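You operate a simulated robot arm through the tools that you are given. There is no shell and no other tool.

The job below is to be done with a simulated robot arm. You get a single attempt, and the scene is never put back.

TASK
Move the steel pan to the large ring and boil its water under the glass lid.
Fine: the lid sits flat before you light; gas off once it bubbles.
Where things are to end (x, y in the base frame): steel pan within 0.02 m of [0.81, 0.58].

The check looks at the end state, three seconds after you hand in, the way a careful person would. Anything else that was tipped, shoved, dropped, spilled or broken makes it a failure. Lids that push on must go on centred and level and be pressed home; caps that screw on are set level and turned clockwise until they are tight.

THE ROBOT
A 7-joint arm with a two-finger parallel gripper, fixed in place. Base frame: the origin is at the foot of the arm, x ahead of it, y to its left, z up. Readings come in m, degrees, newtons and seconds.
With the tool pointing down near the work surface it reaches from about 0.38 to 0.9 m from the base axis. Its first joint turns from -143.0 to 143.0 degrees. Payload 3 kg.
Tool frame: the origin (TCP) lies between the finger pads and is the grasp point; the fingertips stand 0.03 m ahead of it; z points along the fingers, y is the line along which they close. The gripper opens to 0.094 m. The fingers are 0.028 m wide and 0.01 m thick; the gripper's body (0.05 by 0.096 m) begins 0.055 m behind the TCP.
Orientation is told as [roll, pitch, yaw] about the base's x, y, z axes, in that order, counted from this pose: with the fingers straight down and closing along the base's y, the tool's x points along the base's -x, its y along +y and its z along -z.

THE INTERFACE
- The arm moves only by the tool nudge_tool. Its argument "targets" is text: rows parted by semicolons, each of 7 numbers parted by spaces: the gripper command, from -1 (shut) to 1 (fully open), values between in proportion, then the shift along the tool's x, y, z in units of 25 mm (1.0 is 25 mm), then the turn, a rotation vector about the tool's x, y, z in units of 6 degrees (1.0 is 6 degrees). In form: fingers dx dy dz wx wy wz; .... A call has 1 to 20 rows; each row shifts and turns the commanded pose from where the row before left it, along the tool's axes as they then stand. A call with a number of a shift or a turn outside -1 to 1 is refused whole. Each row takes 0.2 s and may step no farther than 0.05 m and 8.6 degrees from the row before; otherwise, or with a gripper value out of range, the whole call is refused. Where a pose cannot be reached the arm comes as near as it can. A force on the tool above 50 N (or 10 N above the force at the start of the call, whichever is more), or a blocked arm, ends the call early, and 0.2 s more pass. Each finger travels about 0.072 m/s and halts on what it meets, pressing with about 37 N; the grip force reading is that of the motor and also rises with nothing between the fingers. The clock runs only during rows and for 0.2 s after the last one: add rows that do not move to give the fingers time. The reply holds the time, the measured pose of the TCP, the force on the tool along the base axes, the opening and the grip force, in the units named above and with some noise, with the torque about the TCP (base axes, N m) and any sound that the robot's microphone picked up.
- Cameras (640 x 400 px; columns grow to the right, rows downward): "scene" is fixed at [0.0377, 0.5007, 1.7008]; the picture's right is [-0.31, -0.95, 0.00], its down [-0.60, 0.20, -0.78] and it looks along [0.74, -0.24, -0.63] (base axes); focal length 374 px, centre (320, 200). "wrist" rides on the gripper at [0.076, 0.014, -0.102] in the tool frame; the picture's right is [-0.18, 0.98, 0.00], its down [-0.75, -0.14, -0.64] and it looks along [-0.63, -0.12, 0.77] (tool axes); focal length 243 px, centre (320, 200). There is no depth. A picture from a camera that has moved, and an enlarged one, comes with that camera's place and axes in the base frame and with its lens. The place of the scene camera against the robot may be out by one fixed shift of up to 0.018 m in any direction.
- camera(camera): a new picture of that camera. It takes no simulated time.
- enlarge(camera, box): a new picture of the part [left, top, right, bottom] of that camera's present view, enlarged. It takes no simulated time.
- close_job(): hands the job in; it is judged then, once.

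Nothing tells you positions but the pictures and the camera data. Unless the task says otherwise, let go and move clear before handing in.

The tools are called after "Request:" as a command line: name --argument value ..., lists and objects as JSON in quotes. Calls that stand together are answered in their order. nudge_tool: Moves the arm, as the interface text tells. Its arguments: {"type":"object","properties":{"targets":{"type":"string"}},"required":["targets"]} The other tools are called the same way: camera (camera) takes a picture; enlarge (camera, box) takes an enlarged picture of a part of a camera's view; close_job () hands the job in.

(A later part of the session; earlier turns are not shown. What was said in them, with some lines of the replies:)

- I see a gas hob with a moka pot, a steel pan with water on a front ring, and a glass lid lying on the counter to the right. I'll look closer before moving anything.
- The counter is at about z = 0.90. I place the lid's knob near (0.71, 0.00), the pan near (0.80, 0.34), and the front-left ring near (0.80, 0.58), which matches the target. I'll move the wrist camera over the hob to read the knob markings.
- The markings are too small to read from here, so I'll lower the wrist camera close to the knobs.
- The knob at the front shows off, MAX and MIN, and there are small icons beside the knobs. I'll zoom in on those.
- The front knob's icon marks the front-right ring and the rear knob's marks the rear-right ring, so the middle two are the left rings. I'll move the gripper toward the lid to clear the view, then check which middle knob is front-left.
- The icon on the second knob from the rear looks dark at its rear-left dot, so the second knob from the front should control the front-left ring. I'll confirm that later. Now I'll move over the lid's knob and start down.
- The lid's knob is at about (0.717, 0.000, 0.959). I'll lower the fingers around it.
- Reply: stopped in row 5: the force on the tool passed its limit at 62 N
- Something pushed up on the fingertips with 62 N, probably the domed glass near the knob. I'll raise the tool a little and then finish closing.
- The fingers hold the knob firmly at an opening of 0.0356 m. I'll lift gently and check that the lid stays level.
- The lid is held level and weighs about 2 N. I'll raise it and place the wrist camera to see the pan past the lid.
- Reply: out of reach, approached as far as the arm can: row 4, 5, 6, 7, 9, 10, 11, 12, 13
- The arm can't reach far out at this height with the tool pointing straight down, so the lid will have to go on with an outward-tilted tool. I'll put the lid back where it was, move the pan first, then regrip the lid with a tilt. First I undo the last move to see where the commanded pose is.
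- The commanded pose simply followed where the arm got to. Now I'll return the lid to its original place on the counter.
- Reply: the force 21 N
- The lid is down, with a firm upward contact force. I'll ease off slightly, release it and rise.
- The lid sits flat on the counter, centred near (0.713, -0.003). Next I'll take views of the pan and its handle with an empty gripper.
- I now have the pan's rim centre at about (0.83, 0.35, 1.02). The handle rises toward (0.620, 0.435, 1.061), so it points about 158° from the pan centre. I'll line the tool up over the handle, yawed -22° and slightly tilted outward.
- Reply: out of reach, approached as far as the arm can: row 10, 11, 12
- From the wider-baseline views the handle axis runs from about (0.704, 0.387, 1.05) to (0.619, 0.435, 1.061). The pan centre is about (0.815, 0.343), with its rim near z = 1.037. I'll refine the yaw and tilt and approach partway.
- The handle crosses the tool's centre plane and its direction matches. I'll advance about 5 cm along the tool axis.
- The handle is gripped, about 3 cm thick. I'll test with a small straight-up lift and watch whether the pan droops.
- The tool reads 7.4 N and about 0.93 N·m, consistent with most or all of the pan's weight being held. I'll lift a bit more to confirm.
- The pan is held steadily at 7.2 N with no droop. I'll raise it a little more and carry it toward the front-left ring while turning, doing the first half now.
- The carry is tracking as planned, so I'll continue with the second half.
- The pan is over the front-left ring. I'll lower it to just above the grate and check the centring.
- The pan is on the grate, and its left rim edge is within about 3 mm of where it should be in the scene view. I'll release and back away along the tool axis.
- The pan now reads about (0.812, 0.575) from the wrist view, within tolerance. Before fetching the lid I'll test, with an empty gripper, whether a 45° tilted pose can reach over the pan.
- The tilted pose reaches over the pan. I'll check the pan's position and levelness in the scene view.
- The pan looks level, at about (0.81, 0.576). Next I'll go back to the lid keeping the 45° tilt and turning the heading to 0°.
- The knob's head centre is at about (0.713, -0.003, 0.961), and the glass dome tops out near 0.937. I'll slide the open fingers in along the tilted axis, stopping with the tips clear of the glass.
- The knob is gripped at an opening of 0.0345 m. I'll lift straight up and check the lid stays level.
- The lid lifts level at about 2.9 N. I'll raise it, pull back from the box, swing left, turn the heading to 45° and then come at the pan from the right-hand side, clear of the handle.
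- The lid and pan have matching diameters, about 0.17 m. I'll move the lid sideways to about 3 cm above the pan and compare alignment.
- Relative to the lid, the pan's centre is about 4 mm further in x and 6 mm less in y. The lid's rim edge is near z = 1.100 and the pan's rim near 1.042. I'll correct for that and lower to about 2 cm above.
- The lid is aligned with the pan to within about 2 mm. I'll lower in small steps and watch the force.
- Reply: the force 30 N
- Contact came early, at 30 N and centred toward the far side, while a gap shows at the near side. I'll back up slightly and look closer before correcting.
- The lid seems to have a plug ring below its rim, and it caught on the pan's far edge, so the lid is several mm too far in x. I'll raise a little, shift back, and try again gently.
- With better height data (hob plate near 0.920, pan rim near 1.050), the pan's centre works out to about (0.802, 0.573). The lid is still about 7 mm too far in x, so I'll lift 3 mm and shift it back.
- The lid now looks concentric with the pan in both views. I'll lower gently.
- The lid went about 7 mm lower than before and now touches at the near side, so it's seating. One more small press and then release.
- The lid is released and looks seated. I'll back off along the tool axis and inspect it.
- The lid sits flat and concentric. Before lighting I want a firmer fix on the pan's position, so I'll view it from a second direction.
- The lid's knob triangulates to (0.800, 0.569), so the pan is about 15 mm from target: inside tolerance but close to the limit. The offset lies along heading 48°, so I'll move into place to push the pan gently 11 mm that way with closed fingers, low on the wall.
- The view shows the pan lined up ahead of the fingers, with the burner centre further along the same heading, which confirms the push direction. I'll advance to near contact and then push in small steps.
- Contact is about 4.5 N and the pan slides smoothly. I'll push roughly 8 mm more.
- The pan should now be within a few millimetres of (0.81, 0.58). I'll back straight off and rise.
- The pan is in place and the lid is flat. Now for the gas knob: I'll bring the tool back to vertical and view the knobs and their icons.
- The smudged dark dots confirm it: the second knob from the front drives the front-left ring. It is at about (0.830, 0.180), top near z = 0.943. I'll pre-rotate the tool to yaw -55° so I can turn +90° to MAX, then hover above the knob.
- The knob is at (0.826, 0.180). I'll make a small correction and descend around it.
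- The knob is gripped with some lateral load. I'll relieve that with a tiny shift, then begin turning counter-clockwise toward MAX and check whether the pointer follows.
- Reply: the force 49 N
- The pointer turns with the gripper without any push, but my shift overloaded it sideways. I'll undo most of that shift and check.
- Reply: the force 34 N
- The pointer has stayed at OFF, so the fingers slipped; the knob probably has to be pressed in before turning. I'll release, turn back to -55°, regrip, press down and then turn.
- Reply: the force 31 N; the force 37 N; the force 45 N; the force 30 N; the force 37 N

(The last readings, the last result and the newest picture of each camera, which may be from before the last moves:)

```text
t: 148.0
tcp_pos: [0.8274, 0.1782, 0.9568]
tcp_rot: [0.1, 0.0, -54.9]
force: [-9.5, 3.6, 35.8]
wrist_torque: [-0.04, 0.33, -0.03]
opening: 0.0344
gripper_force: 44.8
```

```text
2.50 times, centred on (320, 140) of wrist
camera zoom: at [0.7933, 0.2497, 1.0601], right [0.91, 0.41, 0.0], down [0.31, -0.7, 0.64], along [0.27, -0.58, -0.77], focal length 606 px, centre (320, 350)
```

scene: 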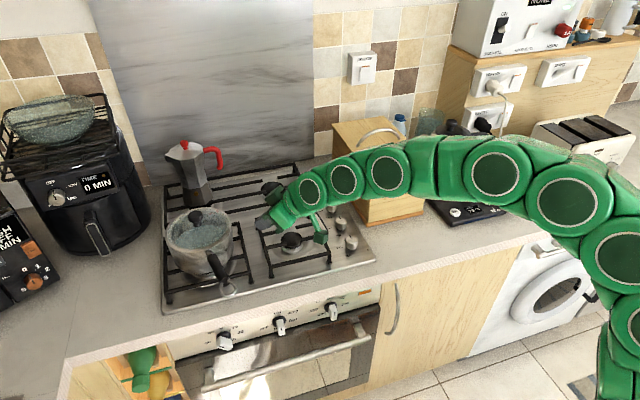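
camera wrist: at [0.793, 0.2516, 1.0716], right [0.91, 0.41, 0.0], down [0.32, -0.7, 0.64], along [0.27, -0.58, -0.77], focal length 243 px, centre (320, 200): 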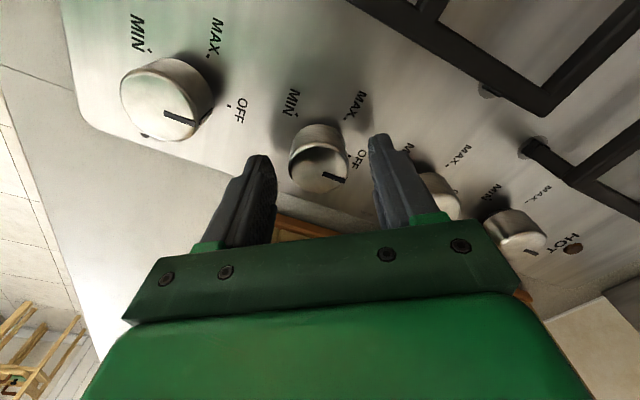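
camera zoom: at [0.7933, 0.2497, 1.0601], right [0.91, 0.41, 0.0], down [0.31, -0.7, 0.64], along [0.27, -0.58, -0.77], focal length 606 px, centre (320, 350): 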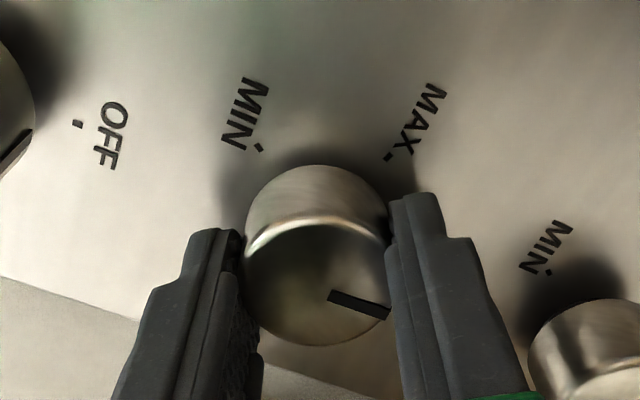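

The knob looks pressed in, with 36 N upward. Now I'll turn it while holding it down.

Request:
nudge_tool --targets "-1 0 0 0 0 0 -0.5; -1 0 0 0 0 0 -0.5; -1 0 0 0 0 0 -0.5; -1 0 0 0 0 0 -0.5; -1 0 0 0 0 0 0"

Request:
enlarge --camera "wrist" --box '[220, 60, 420, 220]'

Request:
enlarge --camera "scene" --box '[310, 190, 370, 250]'

```text
t: 149.2
tcp_pos: [0.8274, 0.1783, 0.9579]
tcp_rot: [0.1, 0.1, -43.0]
force: [20.7, 3.3, 26.8]
wrist_torque: [-0.4, -0.89, -0.03]
opening: 0.0344
gripper_force: 45.7
```

```text
2.50 times, centred on (320, 140) of wrist
camera zoom: at [0.7796, 0.2418, 1.06], right [0.8, 0.59, 0.0], down [0.45, -0.62, 0.64], along [0.38, -0.52, -0.77], focal length 606 px, centre (320, 350)
```

zoom: 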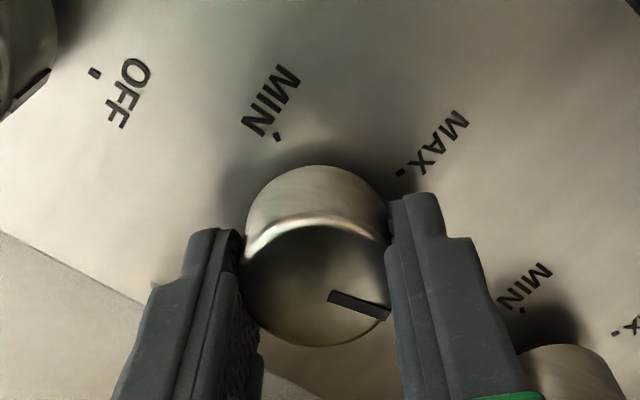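

```text
6.67 times, centred on (340, 220) of scene
camera zoom: at [0.0377, 0.5007, 1.7008], right [-0.31, -0.95, 0.0], down [-0.6, 0.2, -0.78], along [0.74, -0.24, -0.63], focal length 2497 px, centre (187, 67)
```

zoom: 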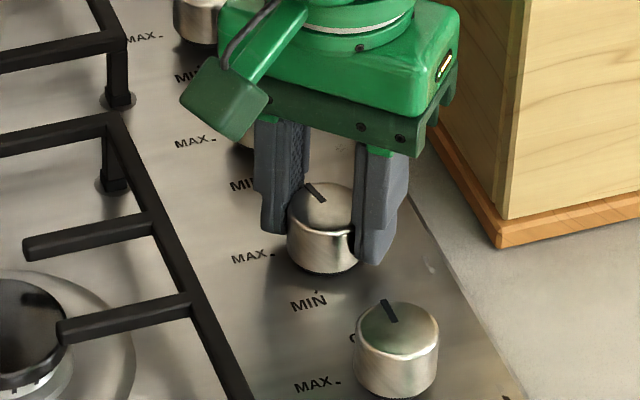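

It turns freely while pressed: torque is near zero and the pointer follows. I'll relieve the side load and continue turning.

Request:
nudge_tool --targets "-1 -0.016 0.02 0.02 0 0 0; -1 0 0 0 0 0 -0.5; -1 0 0 0 0 0 -0.5; -1 0 0 0 0 0 -0.5; -1 0 0 0 0 0 -0.5; -1 0 0 0 0 0 0"

```text
t: 150.6
tcp_pos: [0.8262, 0.18, 0.9565]
tcp_rot: [0.1, -0.1, -30.9]
force: [14.8, 8.9, 30.0]
wrist_torque: [0.09, -0.26, -0.03]
opening: 0.0346
gripper_force: 45.0
```

Request:
nudge_tool --targets "-1 -0.01 0.018 0.01 0 0 0; -1 0 0 0 0 0 -0.5; -1 0 0 0 0 0 -0.5; -1 0 0 0 0 0 -0.5; -1 0 0 0 0 0 -0.5; -1 0 0 0 0 0 0"

Request:
enlarge --camera "scene" --box '[310, 190, 370, 250]'

Request:
enlarge --camera "scene" --box '[150, 190, 270, 310]'

```text
t: 152.0
tcp_pos: [0.8264, 0.1785, 0.9568]
tcp_rot: [0.1, -0.1, -19.1]
force: [4.6, 8.1, 28.3]
wrist_torque: [0.21, 0.04, -0.04]
opening: 0.0344
gripper_force: 45.0
```

```text
6.67 times, centred on (340, 220) of scene
camera zoom: at [0.0377, 0.5007, 1.7008], right [-0.31, -0.95, 0.0], down [-0.6, 0.2, -0.78], along [0.74, -0.24, -0.63], focal length 2497 px, centre (187, 67)
```

zoom: 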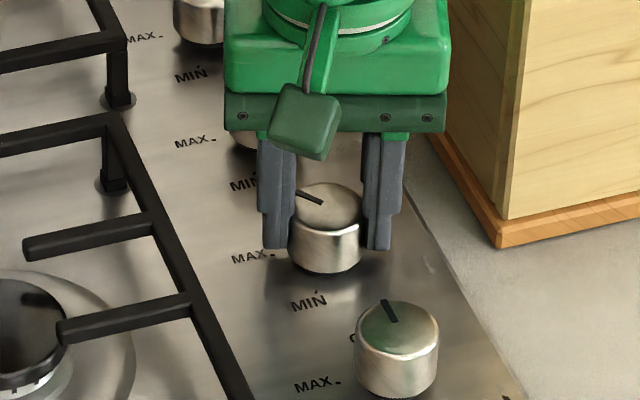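

```text
3.33 times, centred on (210, 250) of scene
camera zoom: at [0.0377, 0.5007, 1.7008], right [-0.31, -0.95, 0.0], down [-0.6, 0.2, -0.78], along [0.74, -0.24, -0.63], focal length 1248 px, centre (687, 33)
```

zoom: 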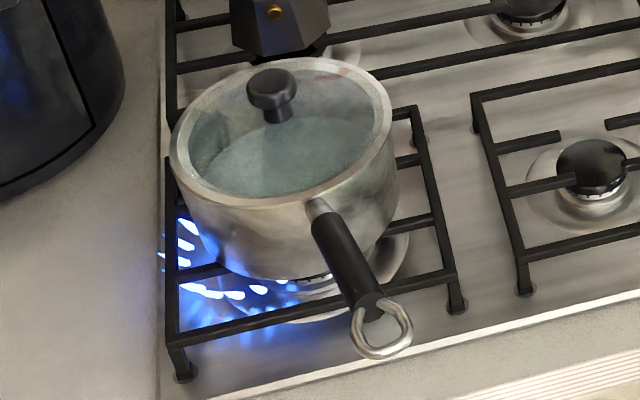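

The front-left ring has lit under the pan, so this is the right knob. I'll continue turning to MAX.

Request:
nudge_tool --targets "-1 0 0.01 0 0 0 0; -1 0 0 0 0 0 -0.6; -1 0 0 0 0 0 -0.6; -1 0 0 0 0 0 -0.6; -1 0 0 0 0 0 -0.6; -1 0 0 0 0 0 -0.6; -1 0 0 0 0 0 0"

Request:
enlarge --camera "scene" --box '[150, 190, 270, 310]'

```text
t: 153.6
tcp_pos: [0.8276, 0.1804, 0.9571]
tcp_rot: [0.0, 0.0, -1.0]
force: [-8.5, 13.4, 18.5]
wrist_torque: [0.22, 0.16, 0.04]
opening: 0.0346
gripper_force: 44.9
```

```text
3.33 times, centred on (210, 250) of scene
camera zoom: at [0.0377, 0.5007, 1.7008], right [-0.31, -0.95, 0.0], down [-0.6, 0.2, -0.78], along [0.74, -0.24, -0.63], focal length 1248 px, centre (687, 33)
```

zoom: 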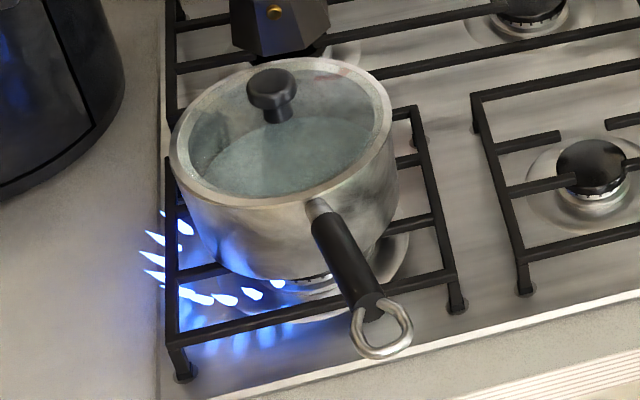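

Request:
nudge_tool --targets "-1 0.01 0.015 0.03 0 0 0; -1 0 0 0 0 0 -0.6; -1 0 0 0 0 0 -0.6; -1 0 0 0 0 0 -0.6; -1 0 0 0 0 0 -0.6; -1 0 0 0 0 0 0"

Request:
camera --camera "scene"

Request:
enlarge --camera "scene" --box '[150, 190, 270, 310]'

Request:
enlarge --camera "scene" --box '[310, 190, 370, 250]'

```text
t: 155.0
tcp_pos: [0.8263, 0.1808, 0.9572]
tcp_rot: [0.0, -0.1, 13.4]
force: [0.5, 24.2, 31.4]
wrist_torque: [0.52, 0.02, -0.07]
opening: 0.0344
gripper_force: 44.5
```

```text
taken
```

scene: 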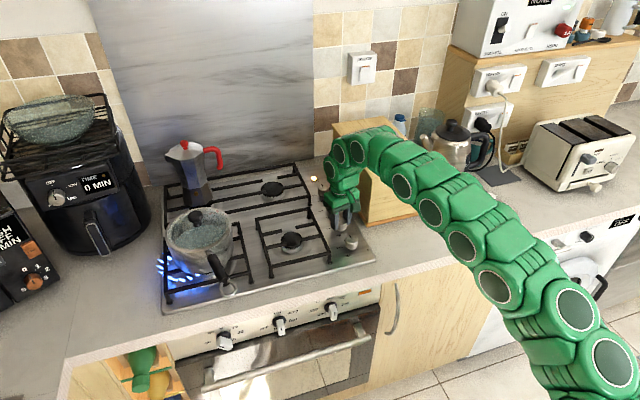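

```text
3.33 times, centred on (210, 250) of scene
camera zoom: at [0.0377, 0.5007, 1.7008], right [-0.31, -0.95, 0.0], down [-0.6, 0.2, -0.78], along [0.74, -0.24, -0.63], focal length 1248 px, centre (687, 33)
```

zoom: 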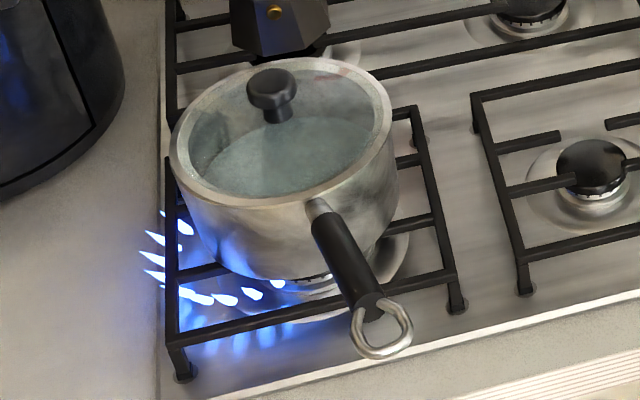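

```text
6.67 times, centred on (340, 220) of scene
camera zoom: at [0.0377, 0.5007, 1.7008], right [-0.31, -0.95, 0.0], down [-0.6, 0.2, -0.78], along [0.74, -0.24, -0.63], focal length 2497 px, centre (187, 67)
```

zoom: 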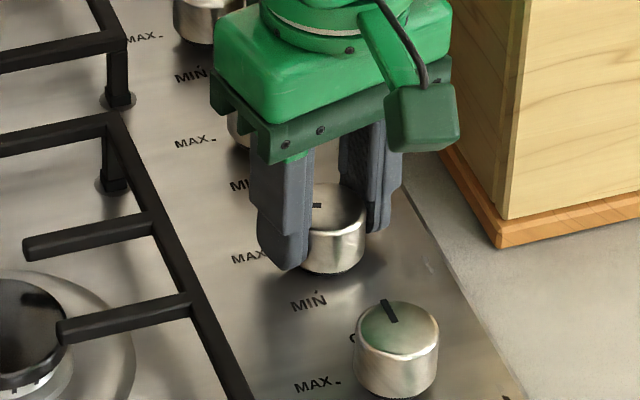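

The flame is burning and the HOT light is on. I'll turn the remaining 21° to reach MAX.

Request:
nudge_tool --targets "-1 0 0.028 0 0 0 0; -1 0 0 0 0 0 -0.6; -1 0 0 0 0 0 -0.6; -1 0 0 0 0 0 -0.6; -1 0 0 0 0 0 -0.6; -1 0 0 0 0 0 -0.6; -1 0 0 0 0 0 -0.5; -1 0 0 0 0 0 0"

Request:
enlarge --camera "scene" --box '[150, 190, 270, 310]'

Request:
enlarge --camera "scene" --box '[310, 190, 370, 250]'

Request:
enlarge --camera "wrist" --box '[220, 60, 420, 220]'

```text
t: 156.8
tcp_pos: [0.8265, 0.18, 0.9568]
tcp_rot: [0.0, -0.1, 34.5]
force: [-2.8, 37.3, 29.9]
wrist_torque: [0.86, 0.16, -0.04]
opening: 0.0345
gripper_force: 45.2
```

```text
3.33 times, centred on (210, 250) of scene
camera zoom: at [0.0377, 0.5007, 1.7008], right [-0.31, -0.95, 0.0], down [-0.6, 0.2, -0.78], along [0.74, -0.24, -0.63], focal length 1248 px, centre (687, 33)
```

zoom: 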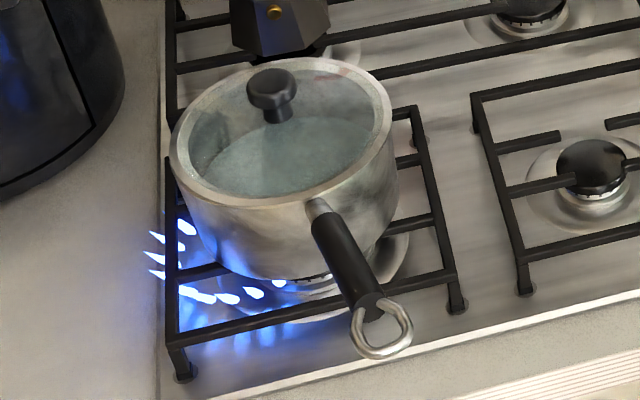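

```text
6.67 times, centred on (340, 220) of scene
camera zoom: at [0.0377, 0.5007, 1.7008], right [-0.31, -0.95, 0.0], down [-0.6, 0.2, -0.78], along [0.74, -0.24, -0.63], focal length 2497 px, centre (187, 67)
```

zoom: 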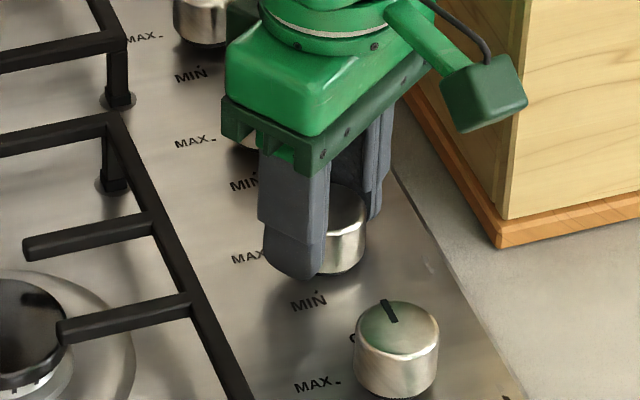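

```text
2.50 times, centred on (320, 140) of wrist
camera zoom: at [0.755, 0.1507, 1.0583], right [-0.4, 0.91, 0.0], down [0.7, 0.31, 0.64], along [0.59, 0.26, -0.77], focal length 606 px, centre (320, 350)
```

zoom: 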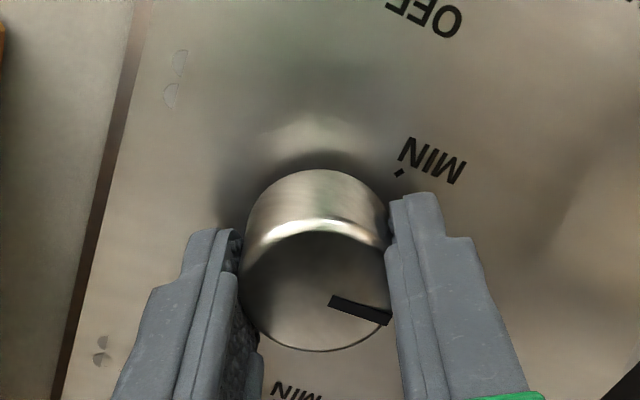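

The knob is at MAX with the flame established. I'll relieve the forces, keep hold of the knob, and wait while watching the water and listening.

Request:
nudge_tool --targets "-1 -0.016 0.03 -0.02 0 0 0; -1 0 0 -0.05 0 0 0; -1 0 0 0 0 0 0; -1 0 0 0 0 0 0; -1 0 0 0 0 0 0; -1 0 0 0 0 0 0; -1 0 0 0 0 0 0; -1 0 0 0 0 0 0; -1 0 0 0 0 0 0; -1 0 0 0 0 0 0; -1 0 0 0 0 0 0; -1 0 0 0 0 0 0; -1 0 0 0 0 0 0; -1 0 0 0 0 0 0; -1 0 0 0 0 0 0; -1 0 0 0 0 0 0; -1 0 0 0 0 0 0; -1 0 0 0 0 0 0; -1 0 0 0 0 0 0; -1 0 0 0 0 0 0"

Request:
enlarge --camera "scene" --box '[150, 190, 270, 310]'

```text
t: 161.0
tcp_pos: [0.8273, 0.1801, 0.9571]
tcp_rot: [0.0, 0.0, 34.3]
force: [-11.8, -2.0, 2.9]
wrist_torque: [-0.14, 0.34, 0.0]
opening: 0.0347
gripper_force: 45.5
```

```text
3.33 times, centred on (210, 250) of scene
camera zoom: at [0.0377, 0.5007, 1.7008], right [-0.31, -0.95, 0.0], down [-0.6, 0.2, -0.78], along [0.74, -0.24, -0.63], focal length 1248 px, centre (687, 33)
```

zoom: 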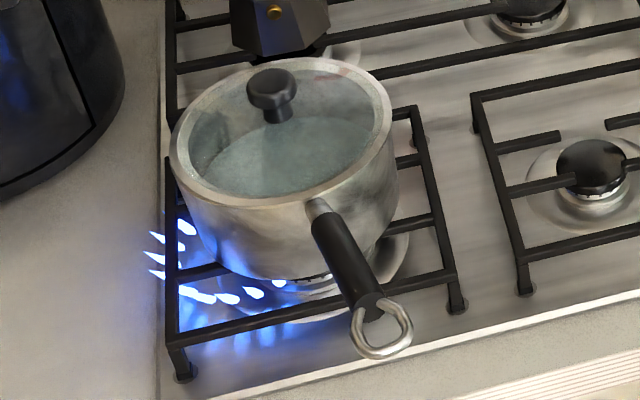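

Request:
nudge_tool --targets "-1 0 0 0 0 0 0; -1 0 0 0 0 0 0; -1 0 0 0 0 0 0; -1 0 0 0 0 0 0; -1 0 0 0 0 0 0; -1 0 0 0 0 0 0; -1 0 0 0 0 0 0; -1 0 0 0 0 0 0; -1 0 0 0 0 0 0; -1 0 0 0 0 0 0; -1 0 0 0 0 0 0; -1 0 0 0 0 0 0; -1 0 0 0 0 0 0; -1 0 0 0 0 0 0; -1 0 0 0 0 0 0; -1 0 0 0 0 0 0; -1 0 0 0 0 0 0; -1 0 0 0 0 0 0; -1 0 0 0 0 0 0; -1 0 0 0 0 0 0"

Request:
enlarge --camera "scene" --box '[160, 200, 240, 260]'

Request:
nudge_tool --targets "-1 0 0 0 0 0 0; -1 0 0 0 0 0 0; -1 0 0 0 0 0 0; -1 0 0 0 0 0 0; -1 0 0 0 0 0 0; -1 0 0 0 0 0 0; -1 0 0 0 0 0 0; -1 0 0 0 0 0 0; -1 0 0 0 0 0 0; -1 0 0 0 0 0 0; -1 0 0 0 0 0 0; -1 0 0 0 0 0 0; -1 0 0 0 0 0 0; -1 0 0 0 0 0 0; -1 0 0 0 0 0 0; -1 0 0 0 0 0 0; -1 0 0 0 0 0 0; -1 0 0 0 0 0 0; -1 0 0 0 0 0 0; -1 0 0 0 0 0 0"

Request:
enlarge --camera "scene" --box '[160, 200, 240, 260]'

```text
t: 165.2
tcp_pos: [0.8275, 0.1818, 0.9571]
tcp_rot: [0.0, -0.1, 34.5]
force: [-7.1, -7.7, 2.2]
wrist_torque: [-0.18, 0.19, 0.01]
opening: 0.0346
gripper_force: 45.1
```

```text
6.67 times, centred on (200, 230) of scene
camera zoom: at [0.0377, 0.5007, 1.7008], right [-0.31, -0.95, 0.0], down [-0.6, 0.2, -0.78], along [0.74, -0.24, -0.63], focal length 2497 px, centre (1120, 0)
```

zoom: 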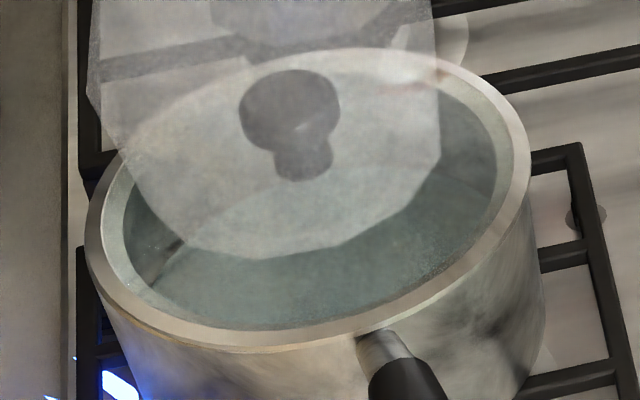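

```text
t: 169.4
tcp_pos: [0.8273, 0.1811, 0.9559]
tcp_rot: [0.0, 0.0, 34.4]
force: [0.3, -4.0, 2.6]
wrist_torque: [-0.03, 0.0, -0.01]
opening: 0.0348
gripper_force: 44.8
```

```text
6.67 times, centred on (200, 230) of scene
camera zoom: at [0.0377, 0.5007, 1.7008], right [-0.31, -0.95, 0.0], down [-0.6, 0.2, -0.78], along [0.74, -0.24, -0.63], focal length 2497 px, centre (1120, 0)
```

zoom: 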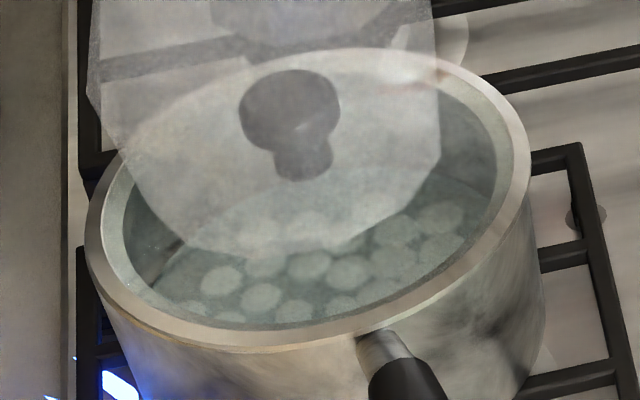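

Steam and bubbles are visible, so the water is boiling. I'll turn the knob clockwise back to OFF now.

Request:
nudge_tool --targets "-1 0 0 0 0 0 0.8; -1 0 0 0 0 0 0.8; -1 0 0 0 0 0 0.8; -1 0 0 0 0 0 0.8; -1 0 0 0 0 0 0"

Request:
enlarge --camera "wrist" --box '[220, 60, 420, 220]'

```text
t: 170.6
tcp_pos: [0.8271, 0.1802, 0.9569]
tcp_rot: [0.0, 0.0, 15.0]
force: [-6.2, -11.7, 3.2]
wrist_torque: [-0.26, 0.26, 0.01]
opening: 0.0348
gripper_force: 45.0
```

```text
2.50 times, centred on (320, 140) of wrist
camera zoom: at [0.7491, 0.1756, 1.06], right [-0.08, 1.0, 0.0], down [0.76, 0.06, 0.64], along [0.64, 0.05, -0.77], focal length 606 px, centre (320, 350)
```

zoom: 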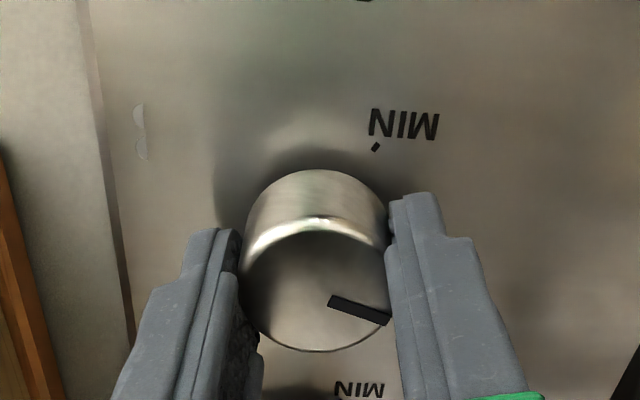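

Request:
nudge_tool --targets "-1 0 -0.012 0 0 0 0.8; -1 0 0 0 0 0 0.8; -1 0 0 0 0 0 0.8; -1 0 0 0 0 0 0.8; -1 0 0 0 0 0 0.8; -1 0 0 0 0 0 0.8; -1 0 0 0 0 0 0.8; -1 0 0 0 0 0 0"

```text
t: 172.4
tcp_pos: [0.827, 0.1797, 0.9581]
tcp_rot: [0.0, 0.1, -18.5]
force: [-22.1, -38.3, 3.3]
wrist_torque: [-0.73, 0.62, 0.13]
opening: 0.0348
gripper_force: 45.0
```

Request:
nudge_tool --targets "-1 0.01 -0.025 0 0 0 0; -1 0 -0.02 0 0 0 0; -1 0 0 0 0 0 0.8; -1 0 0 0 0 0 0.8; -1 0 0 0 0 0 0.8; -1 0 0 0 0 0 0.8; -1 0 0 0 0 0 0"

Request:
enlarge --camera "scene" --box '[150, 190, 270, 310]'

```text
t: 174.0
tcp_pos: [0.8269, 0.1787, 0.9569]
tcp_rot: [0.0, -0.1, -37.6]
force: [-20.4, -41.3, 3.4]
wrist_torque: [-0.82, 0.33, 0.1]
opening: 0.0344
gripper_force: 44.9
```

```text
3.33 times, centred on (210, 250) of scene
camera zoom: at [0.0377, 0.5007, 1.7008], right [-0.31, -0.95, 0.0], down [-0.6, 0.2, -0.78], along [0.74, -0.24, -0.63], focal length 1248 px, centre (687, 33)
```

zoom: 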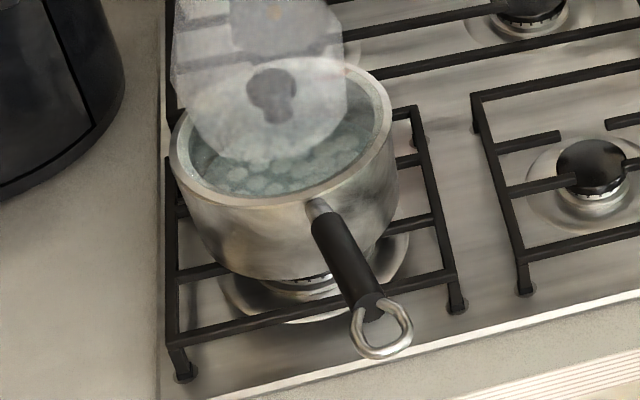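

The flame is already out. I'll finish the last 17° to the OFF mark, easing the side load first.

Request:
nudge_tool --targets "-1 -0.008 -0.025 0 0 0 0; -1 0 -0.025 0 0 0 0; -1 0 0 0 0 0 0.7; -1 0 0 0 0 0 0.7; -1 0 0 0 0 0 0.7; -1 0 0 0 0 0 0.75; -1 0 0 0 0 0 0"

Request:
enlarge --camera "wrist" --box '[220, 60, 420, 220]'

Request:
enlarge --camera "scene" --box '[310, 190, 370, 250]'

```text
t: 175.6
tcp_pos: [0.8265, 0.1786, 0.9564]
tcp_rot: [0.0, 0.0, -54.8]
force: [-13.4, -24.9, 3.5]
wrist_torque: [-0.5, 0.26, 0.03]
opening: 0.0345
gripper_force: 45.3
```

```text
2.50 times, centred on (320, 140) of wrist
camera zoom: at [0.7931, 0.2498, 1.0597], right [0.91, 0.42, 0.0], down [0.32, -0.7, 0.64], along [0.27, -0.58, -0.77], focal length 606 px, centre (320, 350)
```

zoom: 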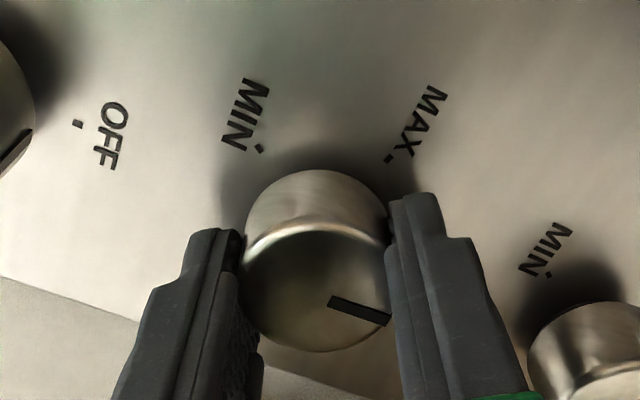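

```text
6.67 times, centred on (340, 220) of scene
camera zoom: at [0.0377, 0.5007, 1.7008], right [-0.31, -0.95, 0.0], down [-0.6, 0.2, -0.78], along [0.74, -0.24, -0.63], focal length 2497 px, centre (187, 67)
```

zoom: 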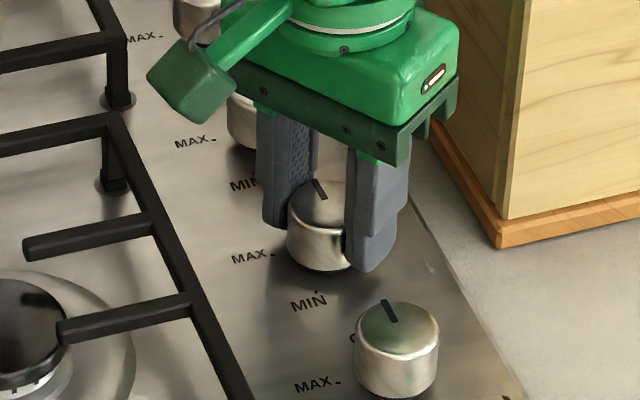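

The pointer is back at OFF. I'll add a slight extra clockwise nudge to be sure, then release and rise straight up.

Request:
nudge_tool --targets "-1 0 -0.02 0 0 0 0.2; -1 0 0 0 0 0 0.2; -1 0 0 0 0 0 0; -0.4 0 0 0 0 0 0; -0.1 0 0 0 0 0 0; 0.25 0 0 0 0 0 0; 0.25 0 0 0 0 0 0; 0.25 0 0 -0.5 0 0 0; 0.25 0 0 -1 0 0 0; 0.25 0 0 -1 0 0 0; 0.25 0 0 -1 0 0 0; 0.25 0 0 -1 0 0 0; 0.25 0 0 -1 0 0 0; 0.25 0 0 0 0 0 0"

Request:
enlarge --camera "wrist" --box '[180, 0, 420, 220]'

Request:
camera --camera "scene"

Request:
enlarge --camera "scene" --box '[150, 190, 270, 310]'

```text
t: 178.6
tcp_pos: [0.827, 0.1784, 1.0943]
tcp_rot: [0.0, -0.1, -57.1]
force: [-0.2, -0.5, -0.2]
wrist_torque: [0.0, 0.01, 0.02]
opening: 0.0588
gripper_force: 0.1
```

```text
1.82 times, centred on (300, 110) of wrist
camera zoom: at [0.7962, 0.2498, 1.1976], right [0.93, 0.38, 0.0], down [0.29, -0.71, 0.64], along [0.24, -0.59, -0.77], focal length 441 px, centre (356, 364)
```

zoom: 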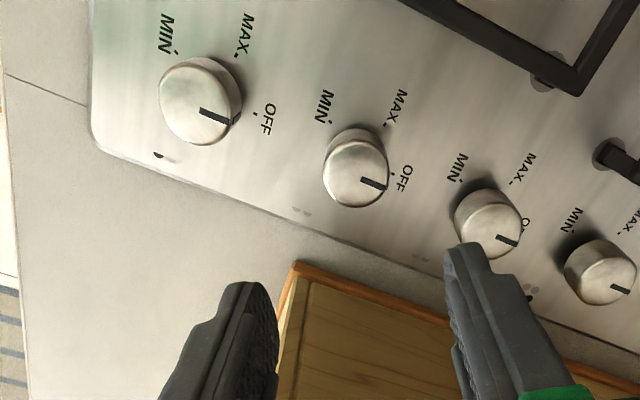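

```text
taken
```

scene: 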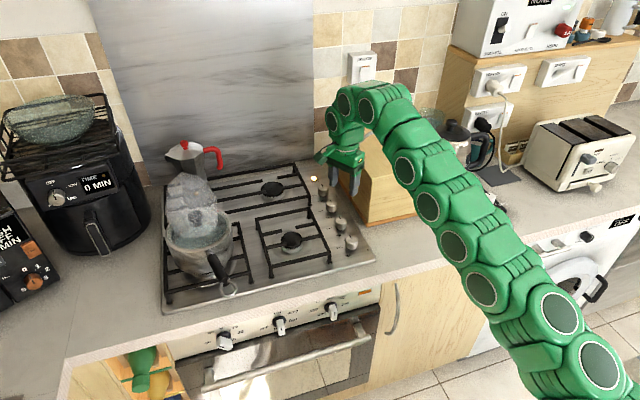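

```text
3.33 times, centred on (210, 250) of scene
camera zoom: at [0.0377, 0.5007, 1.7008], right [-0.31, -0.95, 0.0], down [-0.6, 0.2, -0.78], along [0.74, -0.24, -0.63], focal length 1248 px, centre (687, 33)
```

zoom: 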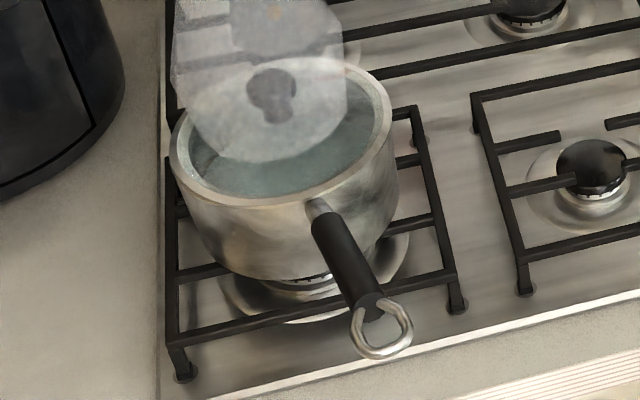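

The flame is out and all the knobs read OFF. The lid is on flat and the pan is in place. I'll retract the arm clear and take a last look.

Request:
nudge_tool --targets "0.25 0 0 -1 0 0 0; 0.25 0 0 -1 0 0 0; 0.25 0.3 -0.5 -0.5 0 0 0; 0.25 0.62 -0.96 0 0 0 0; 0.25 0.62 -0.96 0 0 0 0; 0.25 0.62 -0.96 0 0 0 0; 0.25 0.62 -0.96 0 0 0 0; 0.25 0.62 -0.96 0 0 0 0; 0.25 0.62 -0.96 0 0 0 0; 0.25 0 0 0 0 0 0; 0.25 0 0 0 0 0 0"

Request:
camera --camera "scene"

Request:
enlarge --camera "scene" --box '[150, 150, 390, 310]'

Request:
enlarge --camera "scene" --box '[160, 200, 240, 260]'

```text
t: 181.0
tcp_pos: [0.6228, 0.1735, 1.1225]
tcp_rot: [0.1, 0.0, -57.2]
force: [-0.2, 0.4, -1.1]
wrist_torque: [0.0, -0.02, 0.03]
opening: 0.0585
gripper_force: 0.1
out of reach, approached as far as the arm can: row 1, 2
```

```text
taken
```

scene: 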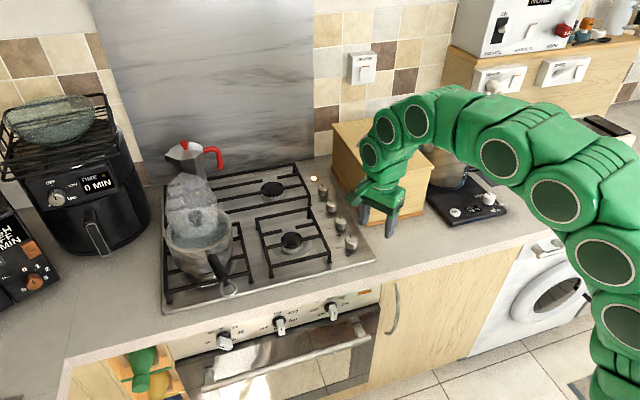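

```text
2.50 times, centred on (270, 230) of scene
camera zoom: at [0.0377, 0.5007, 1.7008], right [-0.31, -0.95, 0.0], down [-0.6, 0.2, -0.78], along [0.74, -0.24, -0.63], focal length 936 px, centre (445, 125)
```

zoom: 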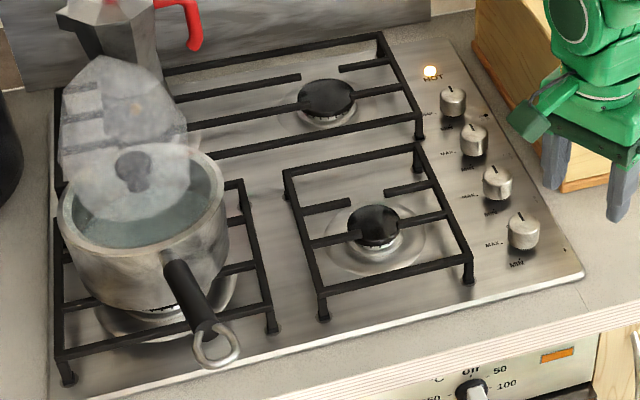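

```text
6.67 times, centred on (200, 230) of scene
camera zoom: at [0.0377, 0.5007, 1.7008], right [-0.31, -0.95, 0.0], down [-0.6, 0.2, -0.78], along [0.74, -0.24, -0.63], focal length 2497 px, centre (1120, 0)
```

zoom: 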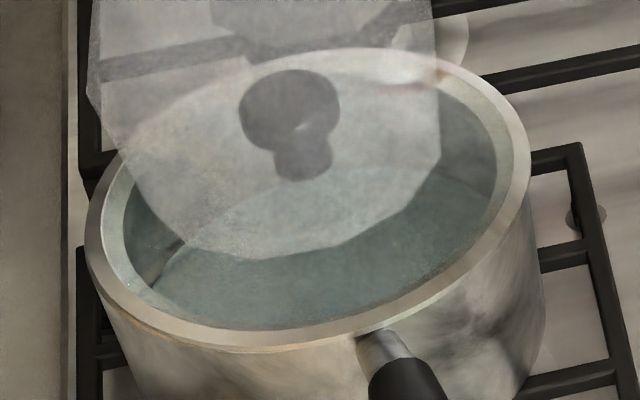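

The pan is on the large ring with its lid flat. The water boiled and is still steaming, the gas is off, nothing else was disturbed, and the arm is clear. I'm handing in.

Request:
close_job

```text
The job is handed in.
```

The steel pan is on the large front-left ring with the glass lid sitting flat on it. I boiled the water under the lid, then turned the gas off once it bubbled. I've handed the job in; no result has come back.

- **Pan position:** I estimate about (0.809, 0.579), roughly 2 mm from the target. I first set it down about 15 mm off, so I slid it closer by pushing low on its side. The estimate comes from the cameras plus the distance I pushed it.
- **Lid:** the first try at fitting it caught on the pan's far edge with about 30 N. I backed off, re-centred and set it down flat before lighting the gas.
- **Gas:** the second knob from the front drives this ring and has to be pressed in before it turns. I saw bubbles and steam, then turned it straight back. The flame went out and all four knobs pointed to OFF afterwards.
- **Flame:** while lit, the flame showed only on the left of the pan. I couldn't tell why.
- **Around the hob:** I saw nothing spilled, tipped or moved in the last pictures. The gripper is open and clear of the hob.
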